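You operate a simulated robot arm through the tools that you are given. There is no shell and no other tool. Be economical: measure what you need, move in short steps, check, and stop when the job is done.

You run a simulated two-armed robot. Do the job below in one go: nothing can be reset, and whatever is moved stays where it is left.

TASK
Hold and uncap the bottle, fill the dish to 300 ml, then recap.
Fine: the bottle goes back where it stood. Set down upright: rinse bottle.

Only the result counts: the job must be done as asked and must still hold three seconds after the hand-in. Knocking over, shifting, dropping, spilling or breaking anything else fails it.

THE ROBOT
Two 7-joint arms with two-finger parallel grippers on one trunk, on a base that drives. Base frame: it is fixed to the floor where the robot stands at the start and does not move with it; the origin is under the middle of the robot, x ahead of it, y to its left, z up. Readings come in mm, degrees, newtons and seconds.
The left shoulder is at the start at [70, 163, 1145], the right one opposite. With the tool pointing down near the work surface each hand reaches from about 400 to 880 mm from the robot's upright axis, wherever it stands, measured 20 degrees to its own side. Payload 3.43 kg a hand.
Tool frame (each hand has its own): the origin (TCP) lies between the finger pads and is the grasp point; the fingertips stand 34 mm ahead of it; z points along the fingers, y is the line along which they close. The gripper opens to 128 mm. The fingers are 24 mm wide and 12 mm thick; the gripper's body (48 by 130 mm) begins 96 mm behind the TCP.
Orientation is told as [roll, pitch, yaw] about the base's x, y, z axes, in that order, counted from this pose: with the fingers straight down and closing along the base's y, the tool's x points along the base's -x, its y along +y and its z along -z.

THE INTERFACE
- The arms move only by the tool play_rows. It takes "left_plan", "right_plan" or both (then of equal length, played together; a hand with none holds still); each is a list of rows, each a list of 3 entries, a list of its own where there are three numbers: the shift along the tool's x, y, z in mm, then the turn, a rotation vector about the tool's x, y, z in degrees, then the finger opening in mm, from 0 to 128. In form: [[[dx, dy, dz], [ax, ay, az], gripper], ...]. A call has 1 to 20 rows; each row shifts and turns the commanded pose from where the row before left it, along the tool's axes as they then stand. Each row takes 0.2 s and may step no farther than 50 mm and 8.6 degrees from the row before; otherwise, or with a gripper value out of range, the whole call is refused. Where a pose cannot be reached the arm comes as near as it can. A force on the tool above 40 N (or 10 N above the force at the start of the call, whichever is more), or a blocked arm, ends the call early, and 0.2 s more pass. The fingers move at their own pace (about 153 mm/s each) and stop on an object; they squeeze with about 34 N. The grip force told is the motor's: it shows also when the fingers shut on nothing. Time passes only in rows, and 0.2 s behind the last, so rows that do not move let the fingers close. The reply holds the time, the measured pose of the TCP, the force on the tool along the base axes, the opening and the grip force, in the units named above and with some noise, with the torque about the TCP (base axes, N m) and any sound that the robot's microphone picked up.
- Cameras (640 x 400 px; columns grow to the right, rows downward): "scene" is now at [149.8, -0.8, 1376.4]; the picture's right is [-0.04, -1.00, 0.00], its down [-0.54, 0.02, -0.84] and it looks along [0.84, -0.03, -0.54] (base axes); focal length 236 px, centre (320, 200). "left" rides on the left gripper at [76, 11, -160] in its tool frame; the picture's right is [-0.15, 0.99, 0.00], its down [-0.88, -0.13, -0.46] and it looks along [-0.45, -0.07, 0.89] (tool axes); focal length 234 px, centre (320, 200). "right" rides on the right gripper at [76, -11, -160] in its tool frame; the picture's right is [0.15, 0.99, 0.00], its down [-0.88, 0.13, -0.46] and it looks along [-0.45, 0.07, 0.89] (tool axes); focal length 234 px, centre (320, 200). There is no depth. A picture from a camera that has moved, and an enlarged one, comes with that camera's place and axes in the base frame and with its lens. The place of the scene camera against the robot may be out by one fixed shift of up to 12 mm in any direction.
- snapshot(camera): a new picture of that camera. No time passes.
- slide_trunk(by): slides the trunk up (or, below 0, down) by that many mm; the arms and the scene camera ride with it, the base frame stays. It gives what a move gives, with no picture.
- steer(legs): drives the robot by 1 to 6 legs, each [ahead, left, turn to the left] in mm, mm and degrees, along the robot's own axes; the way and the turn of a leg run together, so that a leg with both is an arc; at most 1500 mm and 180 degrees a leg. The arms and the cameras ride along, it lands a little off, and it stops where it bumps. It gives what a move gives.
- aim_head(pan, tilt): turns the head with the scene camera to pan (to the left, within 86 degrees either way) and tilt (down, from -29 to 69), counted from straight ahead of the robot. It gives what a move gives.
- inspect(camera, box): a new picture of the part [left, top, right, bottom] of that camera's present view, enlarged. No time passes.
- sign_off(): hands the job in; it is judged then, once.

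Go step by step. Nothing tells you exact positions but the pictures and the camera data: compare them with the known pose of the tool, close in by small moves and look again before you grip or let go. The budget is 120 turns and 92 pictures, counting those below and the enlarged ones. Unless the task says otherwise, let go and move clear before handing in, and close with one line.

The tools are called after "Call:" by a JSON object that holds its "fn" and its "kwargs". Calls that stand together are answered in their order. play_rows: Moves the arms, as the interface text tells. Its arguments: {"type":"object","properties":{"left_plan":{"type":"array"},"right_plan":{"type":"array"}},"required":[]} The other tools are called the same way: slide_trunk (by) slides the trunk up or down; steer (legs) drives the base; aim_head (pan, tilt) turns the head that bears the scene camera; snapshot (camera) takes a picture; inspect (camera, box) takes an enlarged picture of a part of a camera's view; sign_off () hands the job in.

At the start:

```text
time: 0.0
left_position: [698.1, 261.5, 1210.4]
left_orientation: [0.0, 0.0, 0.1]
left_force: [-0.7, -0.5, -0.1]
left_wrist_torque: [-0.01, 0.01, 0.0]
left_gripper_width: 128.0
left_gripper_force: 0.1
right_position: [649.8, -268.2, 1278.3]
right_orientation: [0.0, 0.0, 0.0]
right_force: [0.5, -0.4, -0.1]
right_wrist_torque: [0.02, 0.0, -0.03]
right_gripper_width: 127.9
right_gripper_force: 0.1
trunk travel left (down, up): [-625.0, 315.0]
robot x, y, heading: [-0.6, 2.2, 0.1]
head pan, tilt: [-2.0, 32.5]
```

scene: 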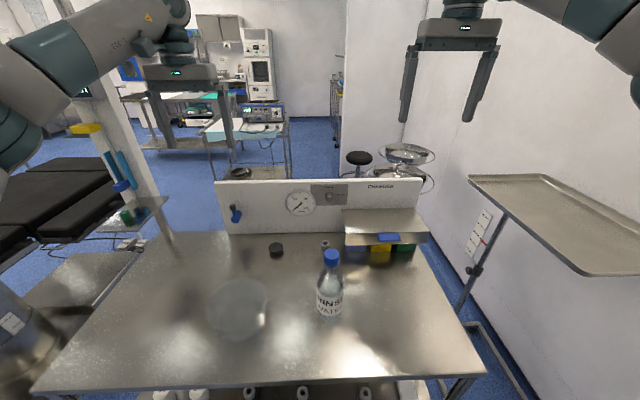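
right: 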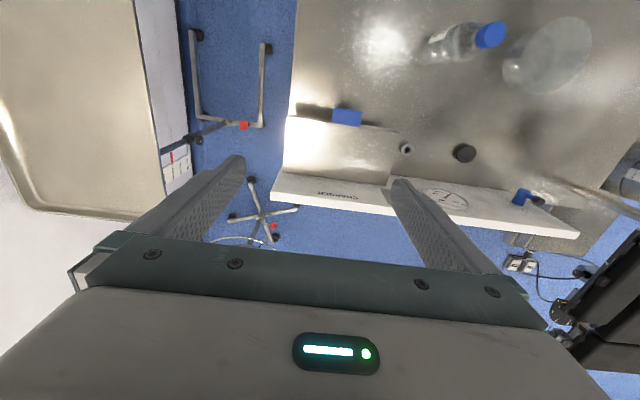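
left: 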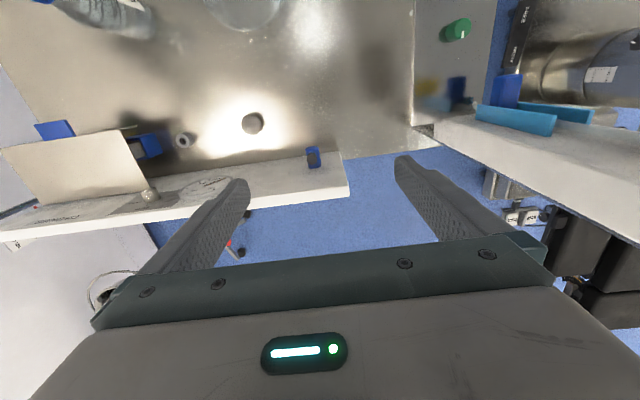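

I see a steel table with a rinse bottle (blue cap) and a clear dish to its left. I'll take closer looks before moving.

Call:
{"fn": "inspect", "kwargs": {"camera": "scene", "box": [280, 220, 380, 340]}}

Call:
{"fn": "inspect", "kwargs": {"camera": "scene", "box": [180, 230, 300, 350]}}

Call:
{"fn": "inspect", "kwargs": {"camera": "scene", "box": [210, 170, 440, 270]}}

Call:
{"fn": "inspect", "kwargs": {"camera": "right", "box": [400, 0, 640, 120]}}

```text
3.33 times, centred on (330, 280) of scene
camera zoom: at [149.8, -0.8, 1376.4], right [-0.04, -1.0, 0.0], down [-0.54, 0.02, -0.84], along [0.84, -0.03, -0.54], focal length 786 px, centre (287, -67)
```

zoom: 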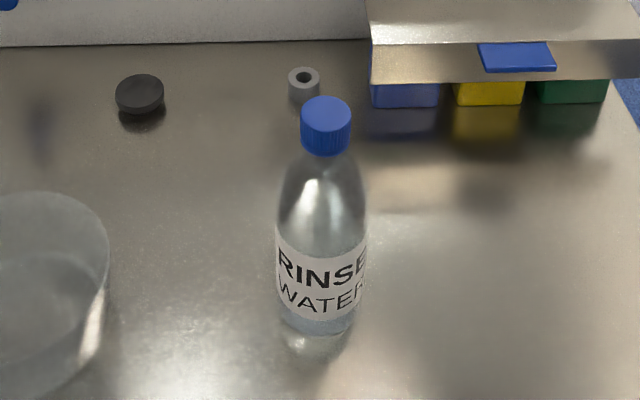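

```text
3.33 times, centred on (240, 290) of scene
camera zoom: at [149.8, -0.8, 1376.4], right [-0.04, -1.0, 0.0], down [-0.54, 0.02, -0.84], along [0.84, -0.03, -0.54], focal length 786 px, centre (587, -100)
```

zoom: 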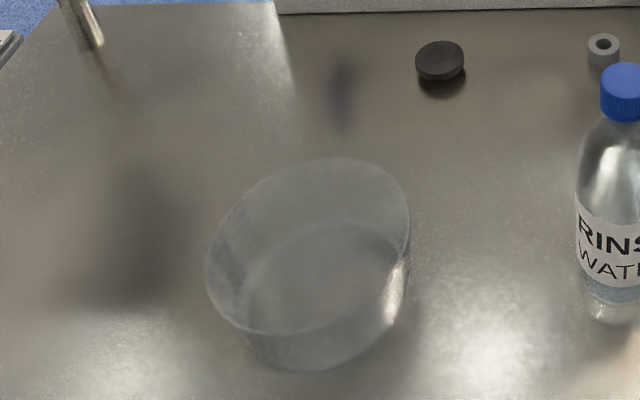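

```text
2.78 times, centred on (325, 220) of scene
camera zoom: at [149.8, -0.8, 1376.4], right [-0.04, -1.0, 0.0], down [-0.54, 0.02, -0.84], along [0.84, -0.03, -0.54], focal length 656 px, centre (306, 144)
```

zoom: 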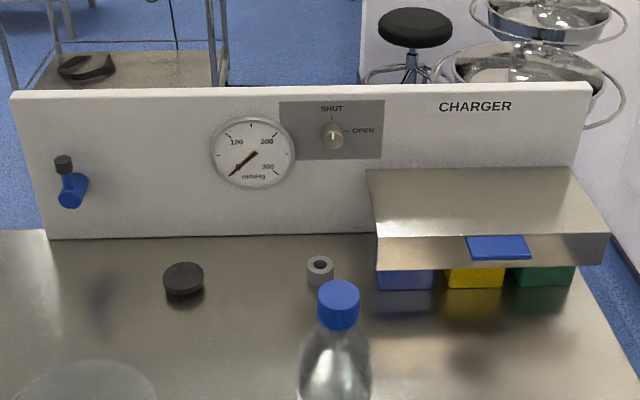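

```text
2.67 times, centred on (520, 60) of right
camera zoom: at [574.3, -279.5, 1438.8], right [-0.15, 0.99, 0.0], down [0.88, 0.13, 0.46], along [0.45, 0.07, -0.89], focal length 624 px, centre (-213, 573)
```

zoom: 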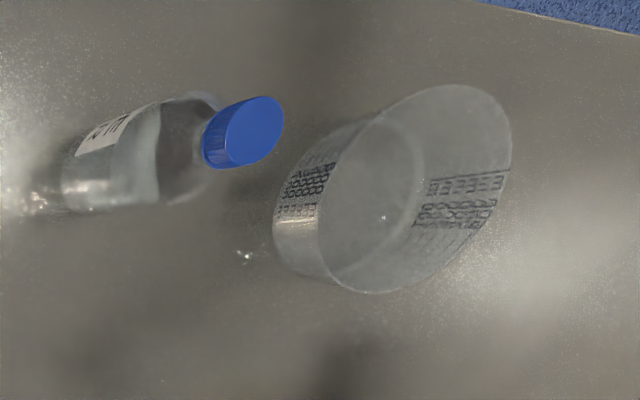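

Rough triangulation: bottle at about (482, -35), base z≈830, cap top≈1030; dish centre around (472, 174). I'll back up a bit so that the right hand can come at the bottle horizontally from the front.

Call:
{"fn": "steer", "kwargs": {"legs": [[-160, 0, 0]]}}

Call:
{"fn": "aim_head", "kwargs": {"pan": 0, "tilt": 38}}

Call:
{"fn": "snapshot", "kwargs": {"camera": "scene"}}

Call:
{"fn": "inspect", "kwargs": {"camera": "left", "box": [40, 0, 320, 175]}}

Call:
{"fn": "inspect", "kwargs": {"camera": "right", "box": [360, 40, 640, 215]}}

```text
time: 1.4
left_position: [541.2, 260.9, 1207.9]
left_orientation: [0.0, 0.0, 0.1]
left_force: [-0.5, 0.0, 0.3]
left_wrist_torque: [0.0, -0.03, -0.01]
left_gripper_width: 127.9
left_gripper_force: 0.0
right_position: [493.3, -267.3, 1277.3]
right_orientation: [0.0, 0.0, -0.1]
right_force: [0.9, -0.2, -0.5]
right_wrist_torque: [-0.03, 0.0, 0.01]
right_gripper_width: 128.0
right_gripper_force: 0.1
trunk travel left (down, up): [-625.0, 315.0]
robot x, y, heading: [-160.5, -0.1, -0.0]
head pan, tilt: [-2.0, 32.5]
```

```text
time: 2.1
left_position: [540.7, 261.5, 1209.0]
left_orientation: [0.0, 0.0, 0.2]
left_force: [-0.1, 0.1, 0.5]
left_wrist_torque: [-0.01, -0.02, -0.02]
left_gripper_width: 128.2
left_gripper_force: 0.1
right_position: [491.2, -268.3, 1279.7]
right_orientation: [0.0, 0.0, 0.0]
right_force: [-0.6, 0.1, 0.1]
right_wrist_torque: [0.01, 0.0, 0.02]
right_gripper_width: 127.9
right_gripper_force: 0.1
trunk travel left (down, up): [-625.0, 315.0]
robot x, y, heading: [-158.9, 2.4, 0.2]
head pan, tilt: [0.0, 38.0]
```

```text
84 pictures are left
camera scene: at [-12.6, 2.3, 1368.1], right [0.0, -1.0, 0.0], down [-0.61, 0.0, -0.79], along [0.79, 0.0, -0.61], focal length 236 px, centre (320, 200)
```

scene: 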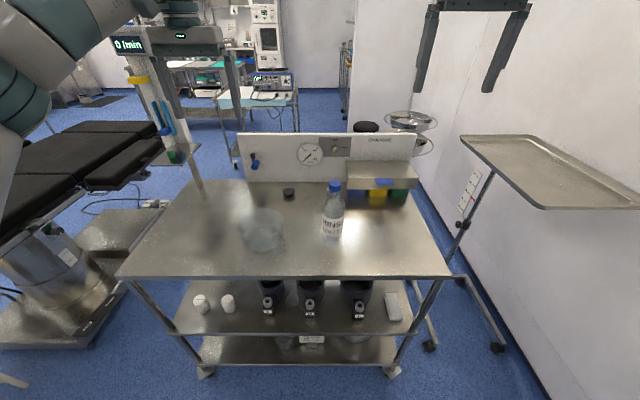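

```text
2.29 times, centred on (180, 88) of left
camera zoom: at [464.3, 271.6, 1369.8], right [0.15, 0.99, 0.0], down [0.88, -0.13, 0.46], along [0.45, -0.07, -0.89], focal length 535 px, centre (640, 457)
```

zoom: 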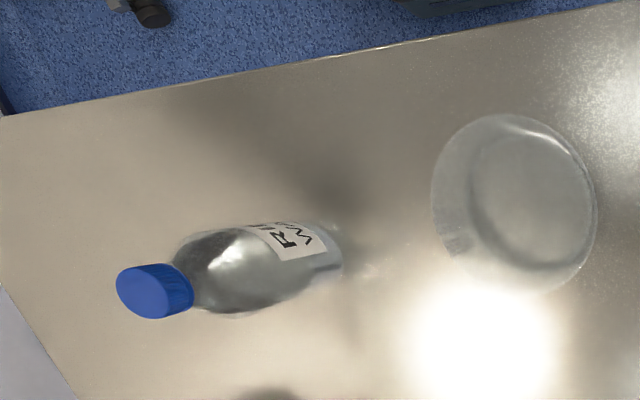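

```text
2.29 times, centred on (500, 128) of right
camera zoom: at [414.9, -279.6, 1439.0], right [-0.15, 0.99, 0.0], down [0.88, 0.13, 0.46], along [0.45, 0.07, -0.89], focal length 535 px, centre (-91, 366)
```

zoom: 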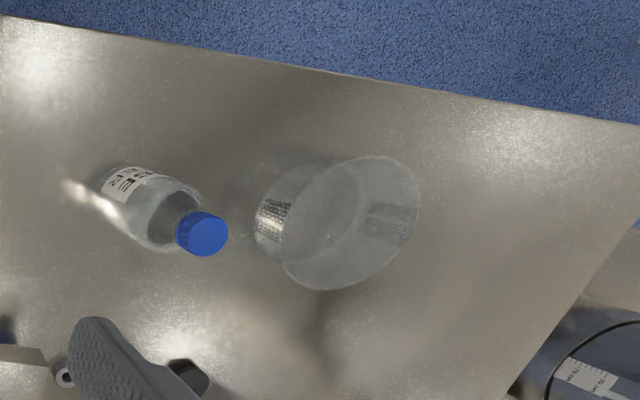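

Wrist-camera triangulation gives the bottle axis at (476, -41), table z≈830, cap top z≈1034, dish centre (462, 171) and rim z≈908. Now I turn the right hand to a near-horizontal, forward-pointing pose in the air.

Call:
{"fn": "play_rows", "kwargs": {"right_plan": [[[0, 0, 0], [0, -8.5, 0], 128], [[0, 0, 0], [0, -8.5, 0], 128], [[0, 0, 0], [0, -8.5, 0], 128], [[0, 0, 0], [0, -8.5, 0], 128], [[0, 0, 0], [0, -8.5, 0], 128], [[0, 0, 0], [0, -8.5, 0], 128], [[0, 0, 0], [0, -8.5, 0], 128], [[0, 0, 0], [0, -8.5, 0], 128], [[0, 0, 0], [0, -2, 0], 128], [[0, 0, 0], [0, 0, 0], 128]]}}

```text
time: 4.3
left_position: [540.3, 262.2, 1208.9]
left_orientation: [0.0, 0.0, 0.1]
left_force: [0.0, 0.0, 0.1]
left_wrist_torque: [0.03, 0.01, -0.03]
left_gripper_width: 127.7
left_gripper_force: 0.1
right_position: [491.7, -267.5, 1278.7]
right_orientation: [0.1, -70.1, -0.1]
right_force: [0.4, 0.1, -0.4]
right_wrist_torque: [0.03, -0.02, -0.03]
right_gripper_width: 128.2
right_gripper_force: 0.0
trunk travel left (down, up): [-625.0, 315.0]
robot x, y, heading: [-158.7, -2.2, -0.1]
head pan, tilt: [0.0, 38.0]
```

The turn worked. I bring the right hand above the bottle, with the fingers to either side of it in y.

Call:
{"fn": "play_rows", "kwargs": {"right_plan": [[[21.1, 37.75, 4.85], [0, 0, 0], 128], [[21.1, 37.75, 4.85], [0, 0, 0], 128], [[21.1, 37.75, 4.85], [0, 0, 0], 128], [[21.1, 37.75, 4.85], [0, 0, 0], 128], [[21.1, 37.75, 4.85], [0, 0, 0], 128], [[21.1, 37.75, 4.85], [0, 0, 0], 128], [[0, 0, 0], [0, 0, 0], 128]]}}

Call:
{"fn": "snapshot", "kwargs": {"camera": "scene"}}

Call:
{"fn": "snapshot", "kwargs": {"camera": "left"}}

```text
time: 5.9
left_position: [541.1, 260.0, 1209.3]
left_orientation: [0.1, 0.0, 0.1]
left_force: [0.5, -0.7, 0.1]
left_wrist_torque: [0.01, 0.01, -0.02]
left_gripper_width: 127.9
left_gripper_force: 0.0
right_position: [474.9, -42.1, 1151.5]
right_orientation: [0.2, -70.0, -0.4]
right_force: [-0.1, 0.3, 0.8]
right_wrist_torque: [0.0, 0.0, 0.02]
right_gripper_width: 127.9
right_gripper_force: 0.1
trunk travel left (down, up): [-625.0, 315.0]
robot x, y, heading: [-156.2, 0.2, 0.1]
head pan, tilt: [0.0, 38.0]
```

```text
81 pictures are left
camera scene: at [-12.1, 1.1, 1368.0], right [0.0, -1.0, 0.0], down [-0.62, 0.0, -0.79], along [0.79, 0.0, -0.62], focal length 236 px, centre (320, 200)
```

scene: 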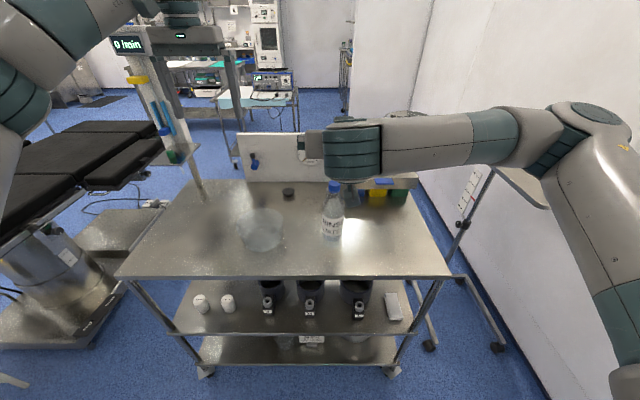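

```text
80 pictures are left
camera left: at [464.9, 270.3, 1369.8], right [0.15, 0.99, 0.0], down [0.88, -0.13, 0.46], along [0.45, -0.07, -0.89], focal length 234 px, centre (320, 200)
```

left: 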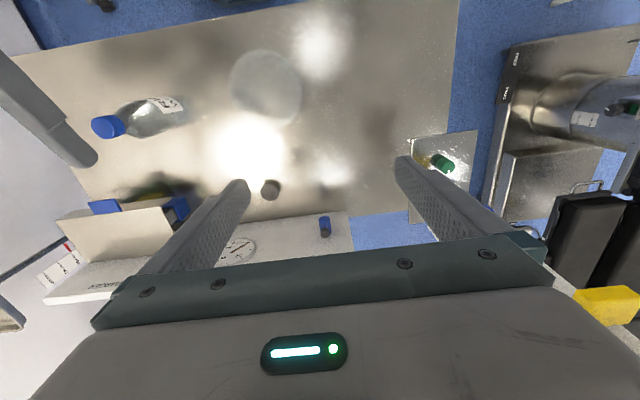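

The hand is above the bottle with good side clearance. I lower it straight to about z=980, then check from the side.

Call:
{"fn": "play_rows", "kwargs": {"right_plan": [[[40.1, 0, 14.6], [0, 0, 0], 128], [[40.1, 0, 14.6], [0, 0, 0], 128], [[40.1, 0, 14.6], [0, 0, 0], 128], [[40.1, 0, 14.6], [0, 0, 0], 128], [[0, 0, 0], [0, 0, 0], 128]]}}

Call:
{"fn": "inspect", "kwargs": {"camera": "left", "box": [0, 0, 320, 200]}}

Call:
{"fn": "snapshot", "kwargs": {"camera": "right"}}

```text
time: 7.1
left_position: [539.0, 261.0, 1209.0]
left_orientation: [0.1, 0.0, 0.0]
left_force: [-0.2, 0.0, -0.2]
left_wrist_torque: [0.03, -0.03, -0.03]
left_gripper_width: 127.9
left_gripper_force: 0.0
right_position: [474.7, -39.8, 979.6]
right_orientation: [0.1, -70.1, -0.1]
right_force: [-0.6, 0.4, 0.0]
right_wrist_torque: [0.03, -0.01, -0.02]
right_gripper_width: 128.1
right_gripper_force: 0.0
trunk travel left (down, up): [-625.0, 315.0]
robot x, y, heading: [-154.0, 0.2, -0.1]
head pan, tilt: [0.0, 38.0]
```

```text
2.00 times, centred on (160, 100) of left
camera zoom: at [464.6, 271.6, 1369.7], right [0.15, 0.99, 0.0], down [0.88, -0.13, 0.46], along [0.45, -0.07, -0.89], focal length 468 px, centre (640, 400)
```

zoom: 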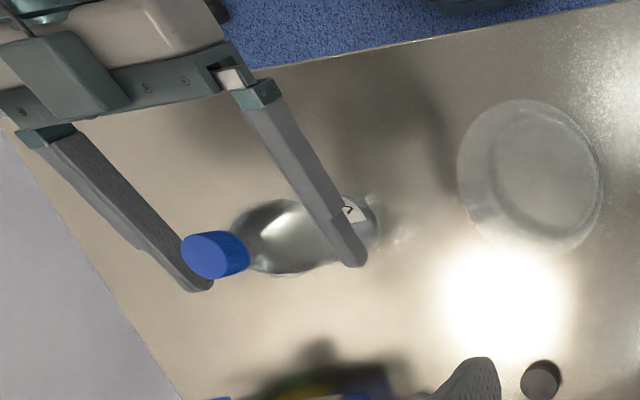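

```text
78 pictures are left
camera right: at [299.1, -52.5, 963.1], right [-0.05, 0.99, -0.14], down [-0.13, 0.13, 0.98], along [0.99, 0.07, 0.12], focal length 234 px, centre (320, 200)
```

right: 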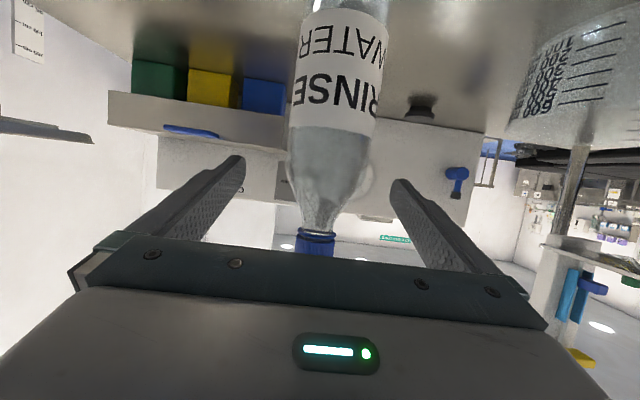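

The fingers straddle the bottle properly, and the dish's scale is visible from here. I'll read it.

Call:
{"fn": "inspect", "kwargs": {"camera": "right", "box": [496, 0, 640, 90]}}

Call:
{"fn": "play_rows", "kwargs": {"right_plan": [[[40, 0, 15], [0, 0, 0], 128], [[40, 0, 15], [0, 0, 0], 128], [[0, 0, 0], [0, 0, 0], 128]]}}

Call:
{"fn": "snapshot", "kwargs": {"camera": "right"}}

```text
4.44 times, centred on (568, 45) of right
camera zoom: at [299.1, -52.5, 963.1], right [-0.05, 0.99, -0.14], down [-0.13, 0.13, 0.98], along [0.99, 0.07, 0.12], focal length 1041 px, centre (-782, 889)
```

zoom: 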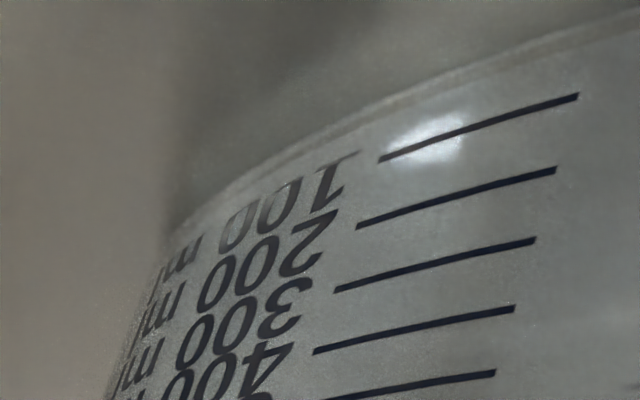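

```text
time: 7.9
left_position: [540.0, 260.8, 1209.8]
left_orientation: [0.0, 0.0, 0.0]
left_force: [0.2, -1.1, 0.6]
left_wrist_torque: [0.02, 0.0, -0.02]
left_gripper_width: 127.9
left_gripper_force: 0.0
right_position: [477.1, -41.8, 894.0]
right_orientation: [0.2, -70.0, -0.2]
right_force: [0.0, 0.2, -0.2]
right_wrist_torque: [-0.04, -0.04, 0.03]
right_gripper_width: 127.8
right_gripper_force: 0.0
trunk travel left (down, up): [-625.0, 315.0]
robot x, y, heading: [-161.9, -0.4, -0.1]
head pan, tilt: [0.0, 38.0]
```

```text
76 pictures are left
camera right: at [300.7, -53.3, 877.7], right [-0.05, 0.99, -0.14], down [-0.13, 0.13, 0.98], along [0.99, 0.07, 0.12], focal length 234 px, centre (320, 200)
```

right: 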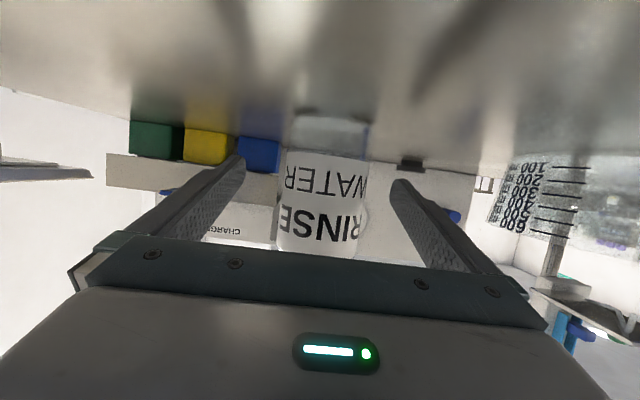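

The hand is level with the label and centred on the bottle. I close to 80 mm and check before the grip.

Call:
{"fn": "play_rows", "kwargs": {"right_plan": [[[0, 0, 0], [0, 0, 0], 82], [[0, 0, 0], [0, 0, 0], 82]]}}

Call:
{"fn": "inspect", "kwargs": {"camera": "right", "box": [200, 90, 440, 240]}}

Call:
{"fn": "inspect", "kwargs": {"camera": "left", "box": [40, 40, 240, 165]}}

```text
time: 8.5
left_position: [541.3, 261.3, 1209.6]
left_orientation: [0.0, 0.1, 0.1]
left_force: [-0.3, 0.3, -0.2]
left_wrist_torque: [0.04, -0.03, -0.04]
left_gripper_width: 128.1
left_gripper_force: 0.1
right_position: [477.2, -40.4, 895.0]
right_orientation: [0.1, -70.1, 0.0]
right_force: [-0.4, 0.5, -0.2]
right_wrist_torque: [0.02, -0.02, -0.05]
right_gripper_width: 81.9
right_gripper_force: 0.1
trunk travel left (down, up): [-625.0, 315.0]
robot x, y, heading: [-159.6, -0.4, -0.1]
head pan, tilt: [0.0, 38.0]
```

```text
2.67 times, centred on (320, 165) of right
camera zoom: at [300.6, -52.4, 878.0], right [-0.05, 0.99, -0.14], down [-0.13, 0.13, 0.98], along [0.99, 0.07, 0.12], focal length 624 px, centre (320, 293)
```

zoom: 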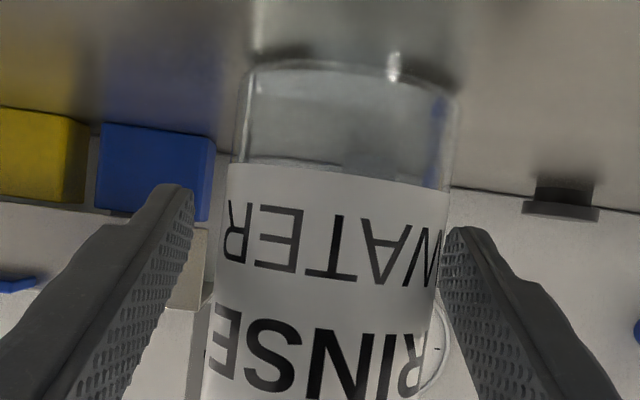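

```text
3.20 times, centred on (140, 102) of left
camera zoom: at [465.1, 271.7, 1369.4], right [0.15, 0.99, 0.0], down [0.88, -0.13, 0.46], along [0.45, -0.07, -0.89], focal length 749 px, centre (896, 512)
```

zoom: 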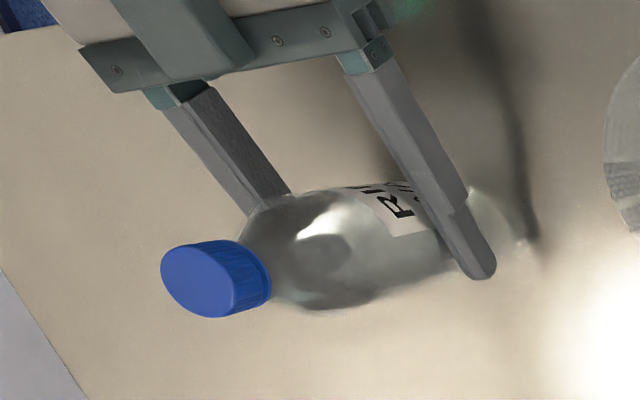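

The bottle is centred to within about 1 mm. I shift 1 mm and close the grip.

Call:
{"fn": "play_rows", "kwargs": {"right_plan": [[[0, 1.2, 0], [0, 0, 0], 74], [[0, 0, 0], [0, 0, 0], 70], [[0, 0, 0], [0, 0, 0], 66], [[0, 0, 0], [0, 0, 0], 62], [[0, 0, 0], [0, 0, 0], 50], [[0, 0, 0], [0, 0, 0], 50]]}}

Call:
{"fn": "inspect", "kwargs": {"camera": "left", "box": [40, 40, 240, 165]}}

```text
time: 9.9
left_position: [541.7, 261.4, 1208.6]
left_orientation: [0.0, 0.0, 0.1]
left_force: [-0.1, 0.1, -0.1]
left_wrist_torque: [-0.01, 0.01, 0.02]
left_gripper_width: 128.0
left_gripper_force: 0.0
right_position: [477.4, -39.3, 893.4]
right_orientation: [0.1, -70.0, -0.1]
right_force: [0.3, 1.0, 0.4]
right_wrist_torque: [0.03, -0.02, 0.0]
right_gripper_width: 61.0
right_gripper_force: 34.1
trunk travel left (down, up): [-625.0, 315.0]
robot x, y, heading: [-152.9, -1.6, 0.0]
head pan, tilt: [0.0, 38.0]
```

```text
3.20 times, centred on (140, 102) of left
camera zoom: at [465.1, 272.0, 1369.3], right [0.15, 0.99, 0.0], down [0.88, -0.13, 0.46], along [0.45, -0.07, -0.89], focal length 749 px, centre (896, 512)
```

zoom: 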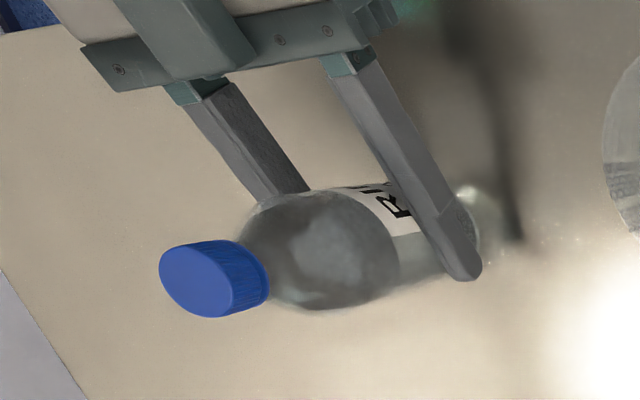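

The bottle is held (61 mm, 34 N) at TCP (477, -39.5, 894), which is my return pose. Next I move the left hand to above the cap.

Call:
{"fn": "play_rows", "kwargs": {"left_plan": [[[8.1, -37.6, 13.6], [0, 0, 0], 90], [[8.1, -37.6, 13.6], [0, 0, 0], 90], [[8.1, -37.6, 13.6], [0, 0, 0], 90], [[8.1, -37.6, 13.6], [0, 0, 0], 90], [[8.1, -37.6, 13.6], [0, 0, 0], 90], [[8.1, -37.6, 13.6], [0, 0, 0], 90], [[8.1, -37.6, 13.6], [0, 0, 0], 90], [[8.1, -37.6, 13.6], [0, 0, 0], 90], [[0, 0, 0], [0, 0, 0], 90]]}}

Call:
{"fn": "snapshot", "kwargs": {"camera": "left"}}

Call:
{"fn": "snapshot", "kwargs": {"camera": "scene"}}

```text
time: 11.9
left_position: [475.3, -38.1, 1098.5]
left_orientation: [-0.1, 0.0, 0.1]
left_force: [-0.4, -0.3, -0.2]
left_wrist_torque: [0.0, 0.0, 0.02]
left_gripper_width: 90.1
left_gripper_force: 0.1
right_position: [476.4, -39.3, 894.9]
right_orientation: [-0.1, -69.9, 0.0]
right_force: [-0.7, -0.4, 1.0]
right_wrist_torque: [0.07, 0.02, -0.05]
right_gripper_width: 60.9
right_gripper_force: 33.7
trunk travel left (down, up): [-625.0, 315.0]
robot x, y, heading: [-157.6, 2.3, 0.0]
head pan, tilt: [0.0, 38.0]
```

```text
72 pictures are left
camera left: at [399.4, -28.2, 1259.5], right [0.14, 0.99, 0.0], down [0.88, -0.13, 0.46], along [0.45, -0.07, -0.89], focal length 234 px, centre (320, 200)
```

left: 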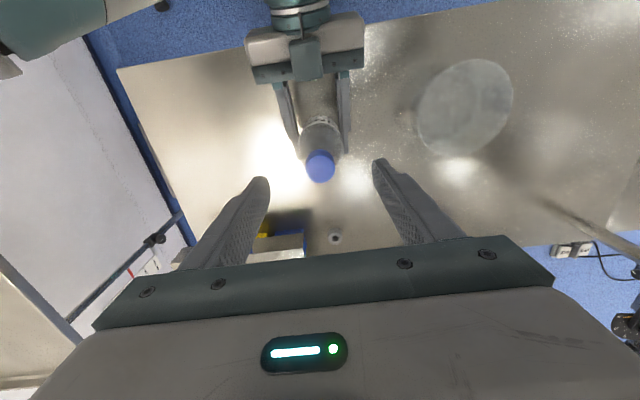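

```text
71 pictures are left
camera scene: at [-12.0, 3.1, 1367.9], right [0.0, -1.0, 0.0], down [-0.62, 0.0, -0.79], along [0.79, 0.0, -0.62], focal length 236 px, centre (320, 200)
```

scene: 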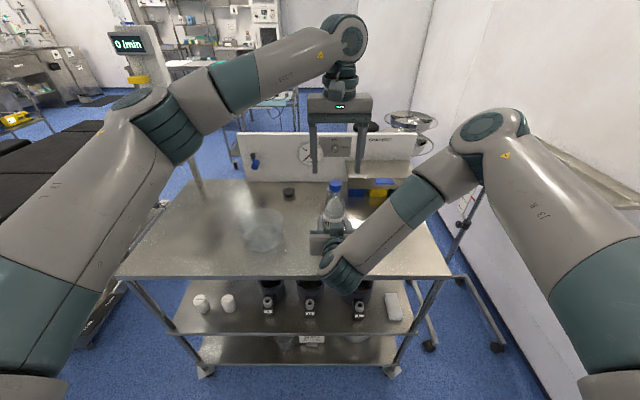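

Cap in view below the left gripper. An enlarged look for an exact alignment.

Call:
{"fn": "inspect", "kwargs": {"camera": "left", "box": [270, 110, 370, 190]}}

```text
5.00 times, centred on (320, 150) of left
camera zoom: at [399.4, -28.2, 1259.5], right [0.14, 0.99, 0.0], down [0.88, -0.13, 0.46], along [0.45, -0.07, -0.89], focal length 1171 px, centre (320, 450)
```

zoom: 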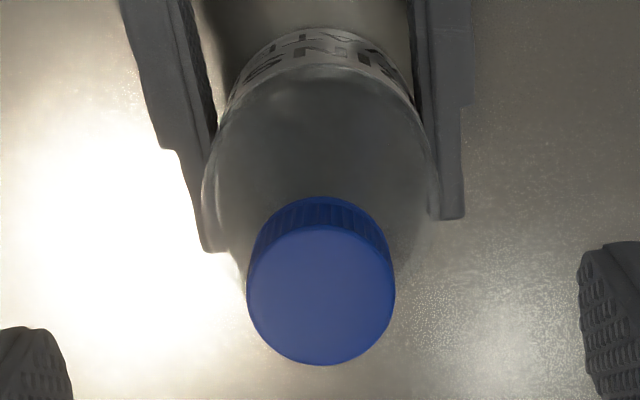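

Cap centre is at about (477.5, -41), diameter ≈30 mm. I align, wind the left wrist 60° clockwise, and descend around the cap with open fingers.

Call:
{"fn": "play_rows", "kwargs": {"left_plan": [[[-1.5, -1.2, 0], [0, 0, 8.5], 80], [[0, 0, 0], [0, 0, 8.5], 80], [[0, 0, 0], [0, 0, 8.5], 80], [[0, 0, 0], [0, 0, 8.5], 80], [[0, 0, 0], [0, 0, 8.5], 80], [[0, 0, 0], [0, 0, 8.5], 80], [[0, 0, 0], [0, 0, 8.5], 80], [[0, 0, 0], [0, 0, 0], 80], [[0, 0, 20], [0, 0, 0], 80], [[0, 0, 20], [0, 0, 0], 80], [[0, 0, 0], [0, 0, 0], 80]]}}

Call:
{"fn": "snapshot", "kwargs": {"camera": "left"}}

Call:
{"fn": "inspect", "kwargs": {"camera": "scene", "box": [280, 80, 400, 260]}}

```text
time: 14.3
left_position: [476.8, -40.6, 1058.7]
left_orientation: [0.0, 0.0, -59.5]
left_force: [0.7, 0.9, 0.5]
left_wrist_torque: [0.0, -0.02, 0.0]
left_gripper_width: 80.1
left_gripper_force: 0.1
right_position: [478.5, -38.7, 894.1]
right_orientation: [-0.1, -70.1, 0.0]
right_force: [-1.7, -0.5, 0.6]
right_wrist_torque: [-0.04, 0.0, 0.01]
right_gripper_width: 61.0
right_gripper_force: 33.7
trunk travel left (down, up): [-625.0, 315.0]
robot x, y, heading: [-159.0, -2.7, -0.2]
head pan, tilt: [0.0, 38.0]
```

```text
69 pictures are left
camera left: at [448.6, 29.5, 1220.4], right [0.93, 0.38, 0.0], down [0.33, -0.82, 0.46], along [0.17, -0.42, -0.89], focal length 234 px, centre (320, 200)
```

left: 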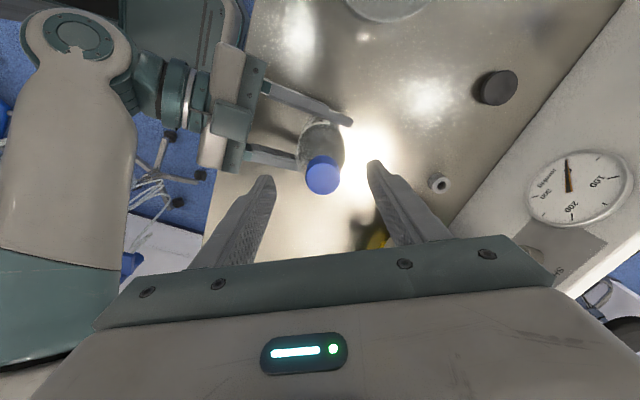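

```text
2.22 times, centred on (340, 170) of scene
camera zoom: at [-12.0, 2.3, 1367.9], right [0.0, -1.0, 0.0], down [-0.62, 0.0, -0.79], along [0.79, 0.0, -0.62], focal length 524 px, centre (276, 267)
```

zoom: 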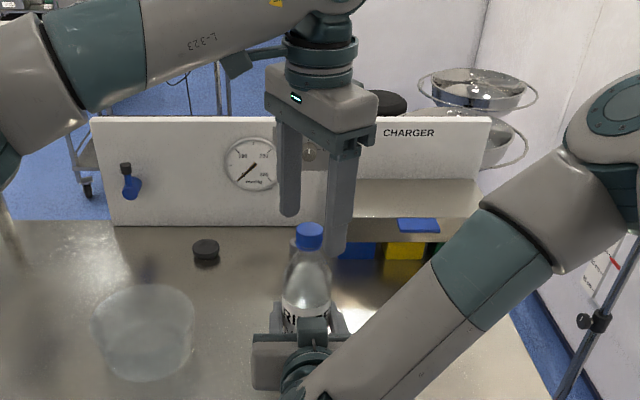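

Alignment holds within about 1–2 mm. I descend to z≈1038 and close gently on the cap.

Call:
{"fn": "play_rows", "kwargs": {"left_plan": [[[0, 0, 10], [0, 0, 0], 60], [[0, 0, 10], [0, 0, 0], 50], [[0, 0, 0], [0, 0, 0], 42], [[0, 0, 0], [0, 0, 0], 36], [[0, 0, 0], [0, 0, 0], 32], [[0, 0, 0], [0, 0, 0], 28], [[0, 0, 0], [0, 0, 0], 20], [[0, 0, 0], [0, 0, 0], 20]]}}

Call:
{"fn": "snapshot", "kwargs": {"camera": "left"}}

```text
time: 16.1
left_position: [478.1, -39.8, 1040.8]
left_orientation: [0.1, 0.0, -59.4]
left_force: [9.3, 9.7, -0.6]
left_wrist_torque: [0.17, -0.37, 0.02]
left_gripper_width: 28.5
left_gripper_force: 34.3
right_position: [476.9, -38.0, 895.1]
right_orientation: [0.1, -70.0, -0.1]
right_force: [-12.3, -8.3, 2.2]
right_wrist_torque: [1.24, -0.76, -0.09]
right_gripper_width: 61.2
right_gripper_force: 33.7
trunk travel left (down, up): [-625.0, 315.0]
robot x, y, heading: [-162.3, -0.1, -0.2]
head pan, tilt: [0.0, 38.0]
```

```text
67 pictures are left
camera left: at [448.9, 30.2, 1200.5], right [0.93, 0.38, 0.0], down [0.34, -0.82, 0.46], along [0.17, -0.42, -0.89], focal length 234 px, centre (320, 200)
```

left: 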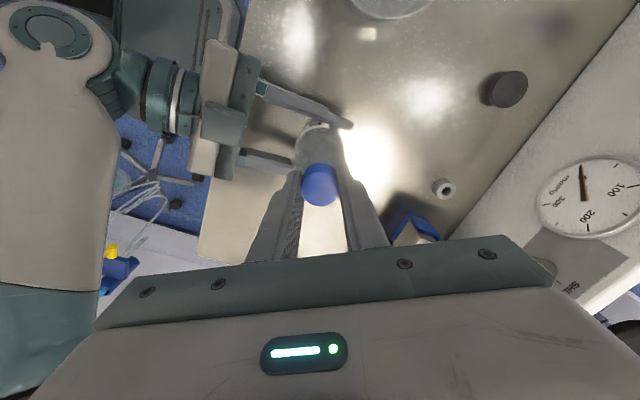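

The cap is gripped, with a 13 N side load from a slight offset. I relieve that by small shifts before turning.

Call:
{"fn": "play_rows", "kwargs": {"left_plan": [[[0.5, 1, 0], [0, 0, 0], 20], [[0, 0, 0], [0, 0, 0], 20]]}}

```text
time: 16.7
left_position: [477.4, -40.3, 1040.5]
left_orientation: [0.0, 0.0, -59.5]
left_force: [8.8, 7.0, -0.6]
left_wrist_torque: [0.16, -0.3, -0.01]
left_gripper_width: 28.4
left_gripper_force: 33.9
right_position: [476.6, -39.3, 893.7]
right_orientation: [0.1, -70.0, 0.0]
right_force: [-11.2, -7.2, 2.3]
right_wrist_torque: [0.82, -0.69, -0.02]
right_gripper_width: 61.2
right_gripper_force: 34.2
trunk travel left (down, up): [-625.0, 315.0]
robot x, y, heading: [-161.0, 1.5, 0.3]
head pan, tilt: [0.0, 38.0]
```

Call:
{"fn": "play_rows", "kwargs": {"left_plan": [[[0, 2, 0], [0, 0, 0], 20], [[0, 2, 0], [0, 0, 0], 20], [[0, 0, 0], [0, 0, 0], 20]]}}

```text
time: 17.5
left_position: [481.3, -38.3, 1039.3]
left_orientation: [-0.2, -0.1, -59.5]
left_force: [-12.3, -2.5, 0.5]
left_wrist_torque: [-0.07, 0.69, -0.02]
left_gripper_width: 28.2
left_gripper_force: 33.6
right_position: [477.8, -39.8, 893.7]
right_orientation: [0.1, -69.9, 0.0]
right_force: [13.1, 2.9, 1.4]
right_wrist_torque: [-0.35, 0.97, 0.01]
right_gripper_width: 61.2
right_gripper_force: 34.2
trunk travel left (down, up): [-625.0, 315.0]
robot x, y, heading: [-163.6, -1.0, -0.0]
head pan, tilt: [0.0, 38.0]
```

Call:
{"fn": "play_rows", "kwargs": {"left_plan": [[[0.6, -2, 0], [0, 0, 0], 20], [[0, 0, 0], [0, 0, 0], 20]]}}

```text
time: 18.1
left_position: [479.9, -37.4, 1041.0]
left_orientation: [0.0, -0.1, -59.4]
left_force: [0.2, -6.8, -0.8]
left_wrist_torque: [-0.03, 0.21, 0.01]
left_gripper_width: 28.4
left_gripper_force: 33.8
right_position: [475.7, -39.5, 893.6]
right_orientation: [0.0, -70.0, 0.0]
right_force: [2.3, 5.8, 0.8]
right_wrist_torque: [-0.94, -0.36, 0.0]
right_gripper_width: 61.3
right_gripper_force: 34.1
trunk travel left (down, up): [-625.0, 315.0]
robot x, y, heading: [-160.6, -4.3, 0.1]
head pan, tilt: [0.0, 38.0]
```

Side load is nearly gone. I trim y and start turning counter-clockwise, watching torque and force.

Call:
{"fn": "play_rows", "kwargs": {"left_plan": [[[-0.9, -0.5, 0], [0, 0, 0], 20], [[0, 0, 0], [0, 0, -8], 20], [[0, 0, 0], [0, 0, -8], 20], [[0, 0, 0], [0, 0, -8], 20], [[0, 0, 0], [0, 0, -8], 20]]}}

```text
time: 19.3
left_position: [480.3, -39.1, 1039.9]
left_orientation: [-0.1, 0.0, -27.3]
left_force: [2.6, -1.7, 0.4]
left_wrist_torque: [0.05, 0.04, 0.01]
left_gripper_width: 28.7
left_gripper_force: 33.9
right_position: [475.9, -40.5, 894.3]
right_orientation: [0.0, -70.0, -0.2]
right_force: [-3.3, 2.9, 1.6]
right_wrist_torque: [-0.12, -0.45, 0.07]
right_gripper_width: 61.1
right_gripper_force: 34.3
trunk travel left (down, up): [-625.0, 315.0]
robot x, y, heading: [-156.8, -3.0, 0.1]
head pan, tilt: [0.0, 38.0]
```

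Turning freely with little load. I continue the stroke.

Call:
{"fn": "play_rows", "kwargs": {"left_plan": [[[0, 0, 0], [0, 0, -8.5], 20], [[0, 0, 0], [0, 0, -8.5], 20], [[0, 0, 0], [0, 0, -8.5], 20], [[0, 0, 0], [0, 0, -8.5], 20], [[0, 0, 0], [0, 0, -8.5], 20], [[0, 0, 0], [0, 0, -8.5], 20], [[0, 0, 0], [0, 0, -8.5], 20], [[0, 0, 0], [0, 0, -8.5], 20], [[0, 0, 0], [0, 0, -8.5], 20], [[0, 0, 0], [0, 0, -8.5], 20], [[0, 0, 0], [0, 0, -8.5], 20], [[0, 0, 0], [0, 0, -8.5], 20]]}}

Call:
{"fn": "snapshot", "kwargs": {"camera": "left"}}

```text
time: 21.9
left_position: [479.8, -39.3, 1040.7]
left_orientation: [-0.1, 0.0, 74.7]
left_force: [2.2, -8.3, 7.6]
left_wrist_torque: [-0.09, -0.04, 0.02]
left_gripper_width: 28.4
left_gripper_force: 34.1
right_position: [476.6, -39.5, 893.3]
right_orientation: [0.0, -70.0, 0.1]
right_force: [-0.6, 8.1, 0.4]
right_wrist_torque: [-1.03, -0.43, 0.01]
right_gripper_width: 61.1
right_gripper_force: 33.8
trunk travel left (down, up): [-625.0, 315.0]
robot x, y, heading: [-158.2, 0.1, 0.2]
head pan, tilt: [0.0, 38.0]
```

```text
66 pictures are left
camera left: at [448.8, -110.6, 1201.0], right [-0.92, 0.4, 0.0], down [0.36, 0.82, 0.46], along [0.18, 0.42, -0.89], focal length 234 px, centre (320, 200)
```

left: 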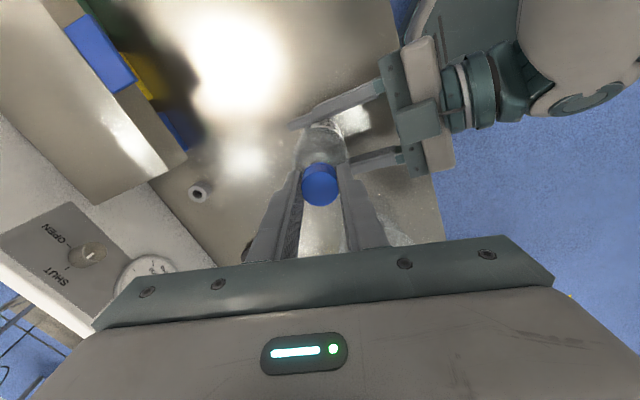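

An upward push on the left hand shows that the cap is climbing its thread. I give it 1 mm of lift and turn on as far as the wrist goes.

Call:
{"fn": "play_rows", "kwargs": {"left_plan": [[[0, 0, -1], [0, 0, -8.5], 20], [[0, 0, -0.1], [0, 0, -8.5], 20], [[0, 0, -0.1], [0, 0, -8.5], 20], [[0, 0, -0.1], [0, 0, -8.5], 20], [[0, 0, -0.1], [0, 0, -8.5], 20], [[0, 0, -0.1], [0, 0, -8.5], 20], [[0, 0, -0.1], [0, 0, -8.5], 20]]}}

```text
time: 23.5
left_position: [479.6, -39.0, 1042.7]
left_orientation: [0.0, 0.0, 134.2]
left_force: [7.7, -8.4, 0.9]
left_wrist_torque: [-0.21, -0.21, 0.01]
left_gripper_width: 28.7
left_gripper_force: 34.3
right_position: [476.3, -38.8, 893.5]
right_orientation: [0.2, -70.0, -0.1]
right_force: [-9.9, 9.1, -0.6]
right_wrist_torque: [-1.02, -0.77, 0.07]
right_gripper_width: 60.8
right_gripper_force: 34.3
trunk travel left (down, up): [-625.0, 315.0]
robot x, y, heading: [-158.5, -2.4, -0.0]
head pan, tilt: [0.0, 38.0]
```

Call:
{"fn": "play_rows", "kwargs": {"left_plan": [[[1.4, 0.1, -0.1], [0, 0, -8.5], 20], [[0, 0, -0.1], [0, 0, -8.5], 20], [[0, 0, -0.1], [0, 0, -8.5], 20], [[0, 0, -0.1], [0, 0, -8.5], 20], [[0, 0, -0.1], [0, 0, -8.5], 20], [[0, 0, 0], [0, 0, 0], 20]]}}

Call:
{"fn": "snapshot", "kwargs": {"camera": "left"}}

Call:
{"fn": "snapshot", "kwargs": {"camera": "scene"}}

```text
time: 24.9
left_position: [481.3, -39.6, 1041.8]
left_orientation: [0.0, -0.1, 176.6]
left_force: [-8.5, 2.6, 0.8]
left_wrist_torque: [0.07, 0.24, 0.0]
left_gripper_width: 28.5
left_gripper_force: 34.4
right_position: [478.0, -40.4, 893.2]
right_orientation: [0.1, -70.0, -0.1]
right_force: [9.5, -2.4, -0.1]
right_wrist_torque: [0.3, 1.03, 0.0]
right_gripper_width: 61.1
right_gripper_force: 34.0
trunk travel left (down, up): [-625.0, 315.0]
robot x, y, heading: [-159.5, -2.5, 0.2]
head pan, tilt: [0.0, 38.0]
```

```text
65 pictures are left
camera left: at [556.3, -56.8, 1202.3], right [-0.2, -0.98, 0.0], down [-0.87, 0.18, 0.46], along [-0.45, 0.09, -0.89], focal length 234 px, centre (320, 200)
```

left: 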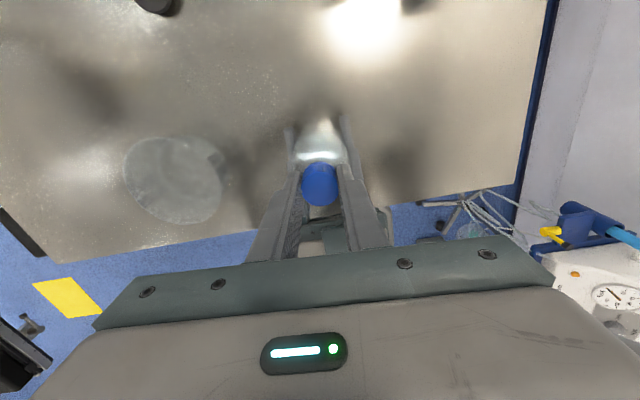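

```text
64 pictures are left
camera scene: at [-11.6, 2.3, 1367.9], right [0.0, -1.0, 0.0], down [-0.62, 0.0, -0.79], along [0.79, 0.0, -0.62], focal length 236 px, centre (320, 200)
```

scene: 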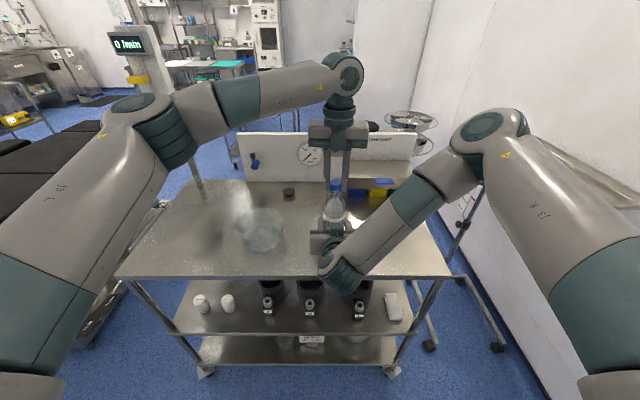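

236° turned with no trouble. I continue the turn while easing the x offset.

Call:
{"fn": "play_rows", "kwargs": {"left_plan": [[[-1, 0, -0.1], [0, 0, -8.5], 20], [[0, 0, -0.1], [0, 0, -8.5], 20], [[0, 0, -0.1], [0, 0, -8.5], 20], [[0, 0, -0.1], [0, 0, -8.5], 20], [[0, 0, -0.1], [0, 0, -8.5], 20], [[0, 0, -0.1], [0, 0, -8.5], 20], [[0, 0, 0], [0, 0, 0], 20]]}}

```text
time: 26.5
left_position: [479.7, -40.3, 1043.2]
left_orientation: [0.0, 0.0, -132.3]
left_force: [1.5, 1.1, -0.8]
left_wrist_torque: [0.02, -0.05, -0.05]
left_gripper_width: 28.3
left_gripper_force: 34.2
right_position: [477.6, -38.9, 893.6]
right_orientation: [0.0, -70.0, 0.0]
right_force: [-1.6, -2.5, 1.7]
right_wrist_torque: [0.03, -0.24, 0.02]
right_gripper_width: 61.1
right_gripper_force: 34.1
trunk travel left (down, up): [-625.0, 315.0]
robot x, y, heading: [-159.6, -2.6, -0.0]
head pan, tilt: [0.0, 38.0]
```

Call:
{"fn": "play_rows", "kwargs": {"left_plan": [[[0, 0, -0.1], [0, 0, -8.5], 20], [[0, 0, -0.1], [0, 0, -8.5], 20], [[0, 0, -0.1], [0, 0, -8.5], 20], [[0, 0, -0.1], [0, 0, -8.5], 20], [[0, 0, -0.1], [0, 0, -8.5], 20], [[0, 0, -0.1], [0, 0, -8.5], 20], [[0, 0, 0], [0, 0, 0], 20]]}}

```text
time: 28.1
left_position: [478.9, -40.0, 1043.3]
left_orientation: [-0.1, -0.1, -81.2]
left_force: [1.5, 1.6, -1.2]
left_wrist_torque: [0.01, 0.0, -0.02]
left_gripper_width: 28.4
left_gripper_force: 34.4
right_position: [477.9, -39.4, 894.2]
right_orientation: [0.0, -70.0, -0.1]
right_force: [-1.9, -1.5, 1.4]
right_wrist_torque: [0.1, -0.01, -0.01]
right_gripper_width: 61.2
right_gripper_force: 34.0
trunk travel left (down, up): [-625.0, 315.0]
robot x, y, heading: [-156.1, 0.5, -0.2]
head pan, tilt: [0.0, 38.0]
```

338° so far, forces near nil. I test whether the cap comes free with a gentle lift.

Call:
{"fn": "play_rows", "kwargs": {"left_plan": [[[0, 0, -1], [0, 0, 0], 20], [[0, 0, -1], [0, 0, 0], 20], [[0, 0, -1], [0, 0, 0], 20], [[0, 0, 0], [0, 0, 0], 20]]}}

Call:
{"fn": "inspect", "kwargs": {"camera": "scene", "box": [300, 170, 370, 240]}}

```text
time: 29.1
left_position: [480.2, -40.6, 1047.5]
left_orientation: [0.0, 0.0, -81.4]
left_force: [1.2, 2.3, -0.9]
left_wrist_torque: [0.03, -0.01, -0.01]
left_gripper_width: 28.4
left_gripper_force: 33.7
right_position: [477.4, -39.8, 895.7]
right_orientation: [0.0, -70.0, 0.0]
right_force: [-1.5, -1.6, 0.9]
right_wrist_torque: [0.29, -0.05, 0.01]
right_gripper_width: 60.9
right_gripper_force: 33.7
trunk travel left (down, up): [-625.0, 315.0]
robot x, y, heading: [-157.9, 2.6, 0.2]
head pan, tilt: [0.0, 38.0]
```

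```text
5.71 times, centred on (335, 205) of scene
camera zoom: at [-11.9, 2.4, 1367.9], right [0.0, -1.0, 0.0], down [-0.62, 0.0, -0.79], along [0.79, 0.0, -0.62], focal length 1347 px, centre (234, 171)
```

zoom: 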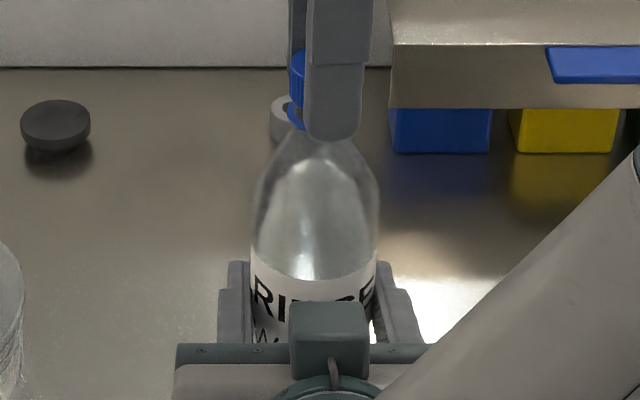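

Call:
{"fn": "play_rows", "kwargs": {"left_plan": [[[0, 0, -3], [0, 0, 0], 20], [[0, 0, -4], [0, 0, 0], 20], [[0, 0, -5], [0, 0, 0], 20], [[0, 0, -10], [0, 0, 0], 20], [[0, 0, -15], [0, 0, 0], 20], [[0, 0, 0], [0, 0, 0], 20]]}}

Call:
{"fn": "inspect", "kwargs": {"camera": "scene", "box": [290, 140, 390, 240]}}

Call:
{"fn": "snapshot", "kwargs": {"camera": "left"}}

```text
time: 30.5
left_position: [478.7, -41.2, 1083.2]
left_orientation: [0.0, 0.0, -81.5]
left_force: [-0.1, -0.7, 0.4]
left_wrist_torque: [-0.01, -0.03, -0.01]
left_gripper_width: 28.7
left_gripper_force: 33.7
right_position: [476.1, -39.8, 893.4]
right_orientation: [0.1, -70.1, 0.0]
right_force: [0.1, 0.6, 0.8]
right_wrist_torque: [-0.12, 0.12, -0.01]
right_gripper_width: 61.2
right_gripper_force: 33.8
trunk travel left (down, up): [-625.0, 315.0]
robot x, y, heading: [-160.8, -2.9, -0.0]
head pan, tilt: [0.0, 38.0]
```

```text
4.00 times, centred on (340, 190) of scene
camera zoom: at [-11.8, 2.2, 1367.9], right [0.0, -1.0, 0.0], down [-0.62, 0.0, -0.79], along [0.79, 0.0, -0.62], focal length 943 px, centre (240, 240)
```

zoom: 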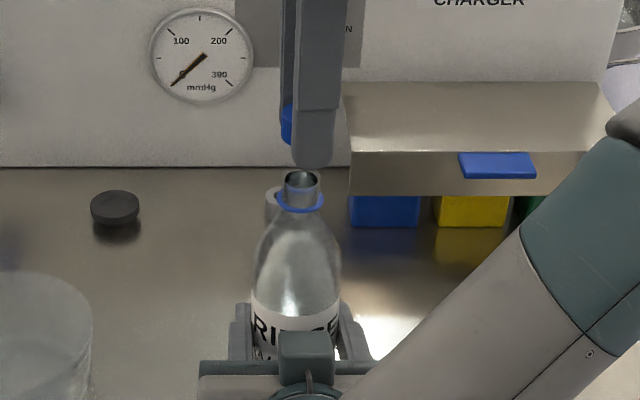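

```text
61 pictures are left
camera left: at [479.4, 35.1, 1244.0], right [1.0, 0.0, 0.0], down [0.0, -0.89, 0.46], along [0.0, -0.46, -0.89], focal length 234 px, centre (320, 200)
```

left: 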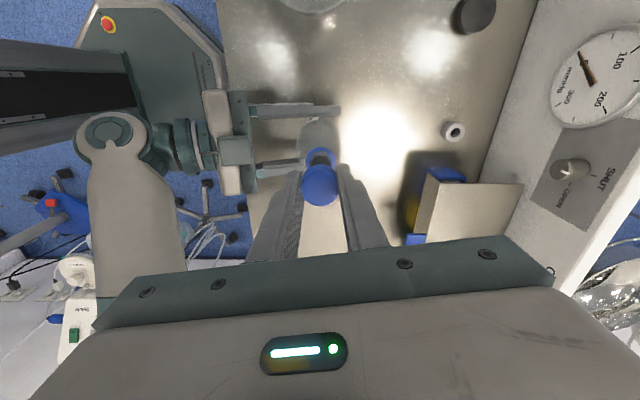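

The cap is off and in the left gripper, and the bottle mouth is open. I park the left hand high on the far side of the dish, where its camera can watch the dish.

Call:
{"fn": "play_rows", "kwargs": {"left_plan": [[[0, 0, -33.5], [0, 0, 0], 20], [[0, 0, -33.5], [0, 0, 0], 20], [[46, 5.8, 0], [0, 0, 0], 20], [[46, 5.8, 0], [0, 0, 0], 20], [[46, 5.8, 0], [0, 0, 0], 20], [[46, 5.8, 0], [0, 0, 0], 20], [[46, 5.8, 0], [0, 0, 0], 20], [[46, 5.8, 0], [0, 0, 0], 20], [[46, 5.8, 0], [0, 0, 0], 20], [[46, 5.8, 0], [0, 0, 0], 20], [[0, 0, 0], [0, 0, 0], 20]]}}

Call:
{"fn": "snapshot", "kwargs": {"camera": "left"}}

Call:
{"fn": "snapshot", "kwargs": {"camera": "scene"}}

```text
time: 32.9
left_position: [470.7, 329.1, 1152.0]
left_orientation: [0.1, 0.1, -81.5]
left_force: [0.0, 0.2, 1.2]
left_wrist_torque: [0.01, 0.01, -0.02]
left_gripper_width: 28.5
left_gripper_force: 33.5
right_position: [476.5, -39.3, 893.7]
right_orientation: [0.1, -70.0, -0.1]
right_force: [0.3, 1.2, -0.1]
right_wrist_torque: [-0.03, 0.03, 0.02]
right_gripper_width: 61.0
right_gripper_force: 34.0
trunk travel left (down, up): [-625.0, 315.0]
robot x, y, heading: [-159.1, 0.8, -0.3]
head pan, tilt: [0.0, 38.0]
```

```text
60 pictures are left
camera left: at [471.0, 404.8, 1312.0], right [1.0, 0.0, 0.0], down [0.0, -0.89, 0.45], along [0.0, -0.45, -0.89], focal length 234 px, centre (320, 200)
```

left: 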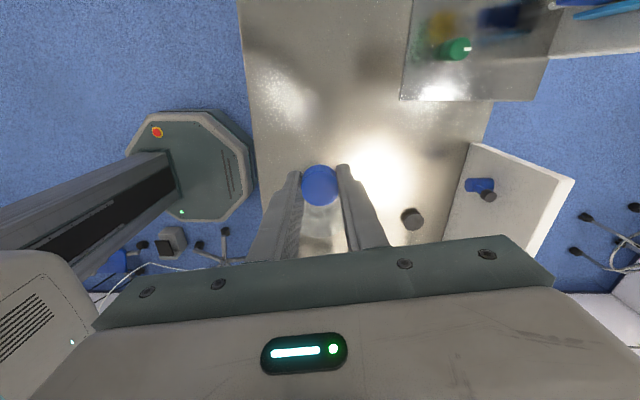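

```text
59 pictures are left
camera scene: at [-11.8, 1.5, 1367.9], right [0.0, -1.0, 0.0], down [-0.62, 0.0, -0.79], along [0.79, 0.0, -0.62], focal length 236 px, centre (320, 200)
```

scene: 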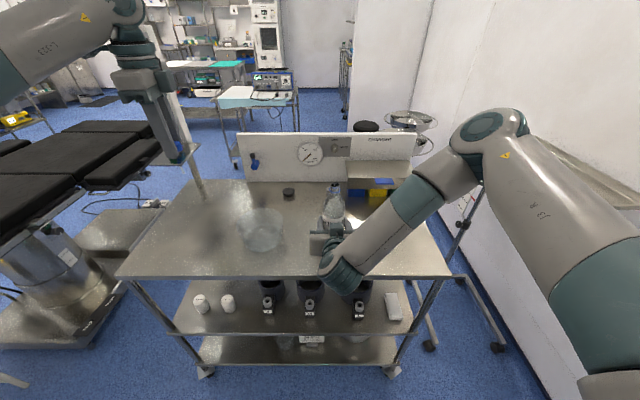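

The cap hides the dish in the left view, so I'll check how well the scene and right cameras show the scale.

Call:
{"fn": "inspect", "kwargs": {"camera": "scene", "box": [230, 195, 300, 260]}}

Call:
{"fn": "inspect", "kwargs": {"camera": "right", "box": [480, 120, 640, 260]}}

```text
6.15 times, centred on (265, 228) of scene
camera zoom: at [-11.8, 1.5, 1367.9], right [0.0, -1.0, 0.0], down [-0.62, 0.0, -0.79], along [0.79, 0.0, -0.62], focal length 1451 px, centre (658, 31)
```

zoom: 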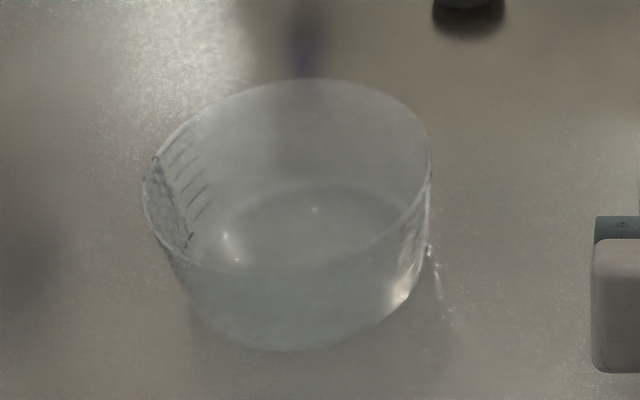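

```text
2.86 times, centred on (560, 190) of right
camera zoom: at [300.4, -51.6, 877.9], right [-0.05, 0.99, -0.14], down [-0.13, 0.13, 0.98], along [0.99, 0.07, 0.12], focal length 669 px, centre (-366, 229)
```

zoom: 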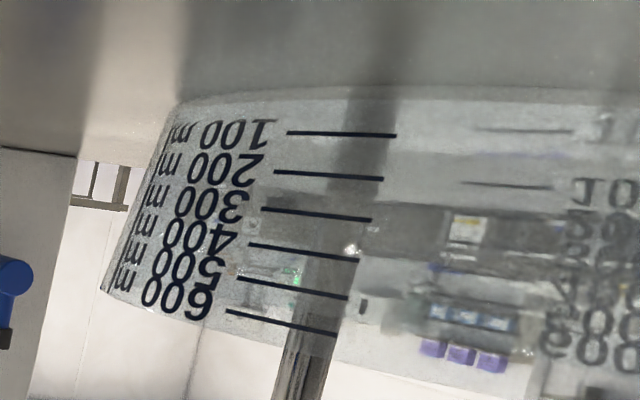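

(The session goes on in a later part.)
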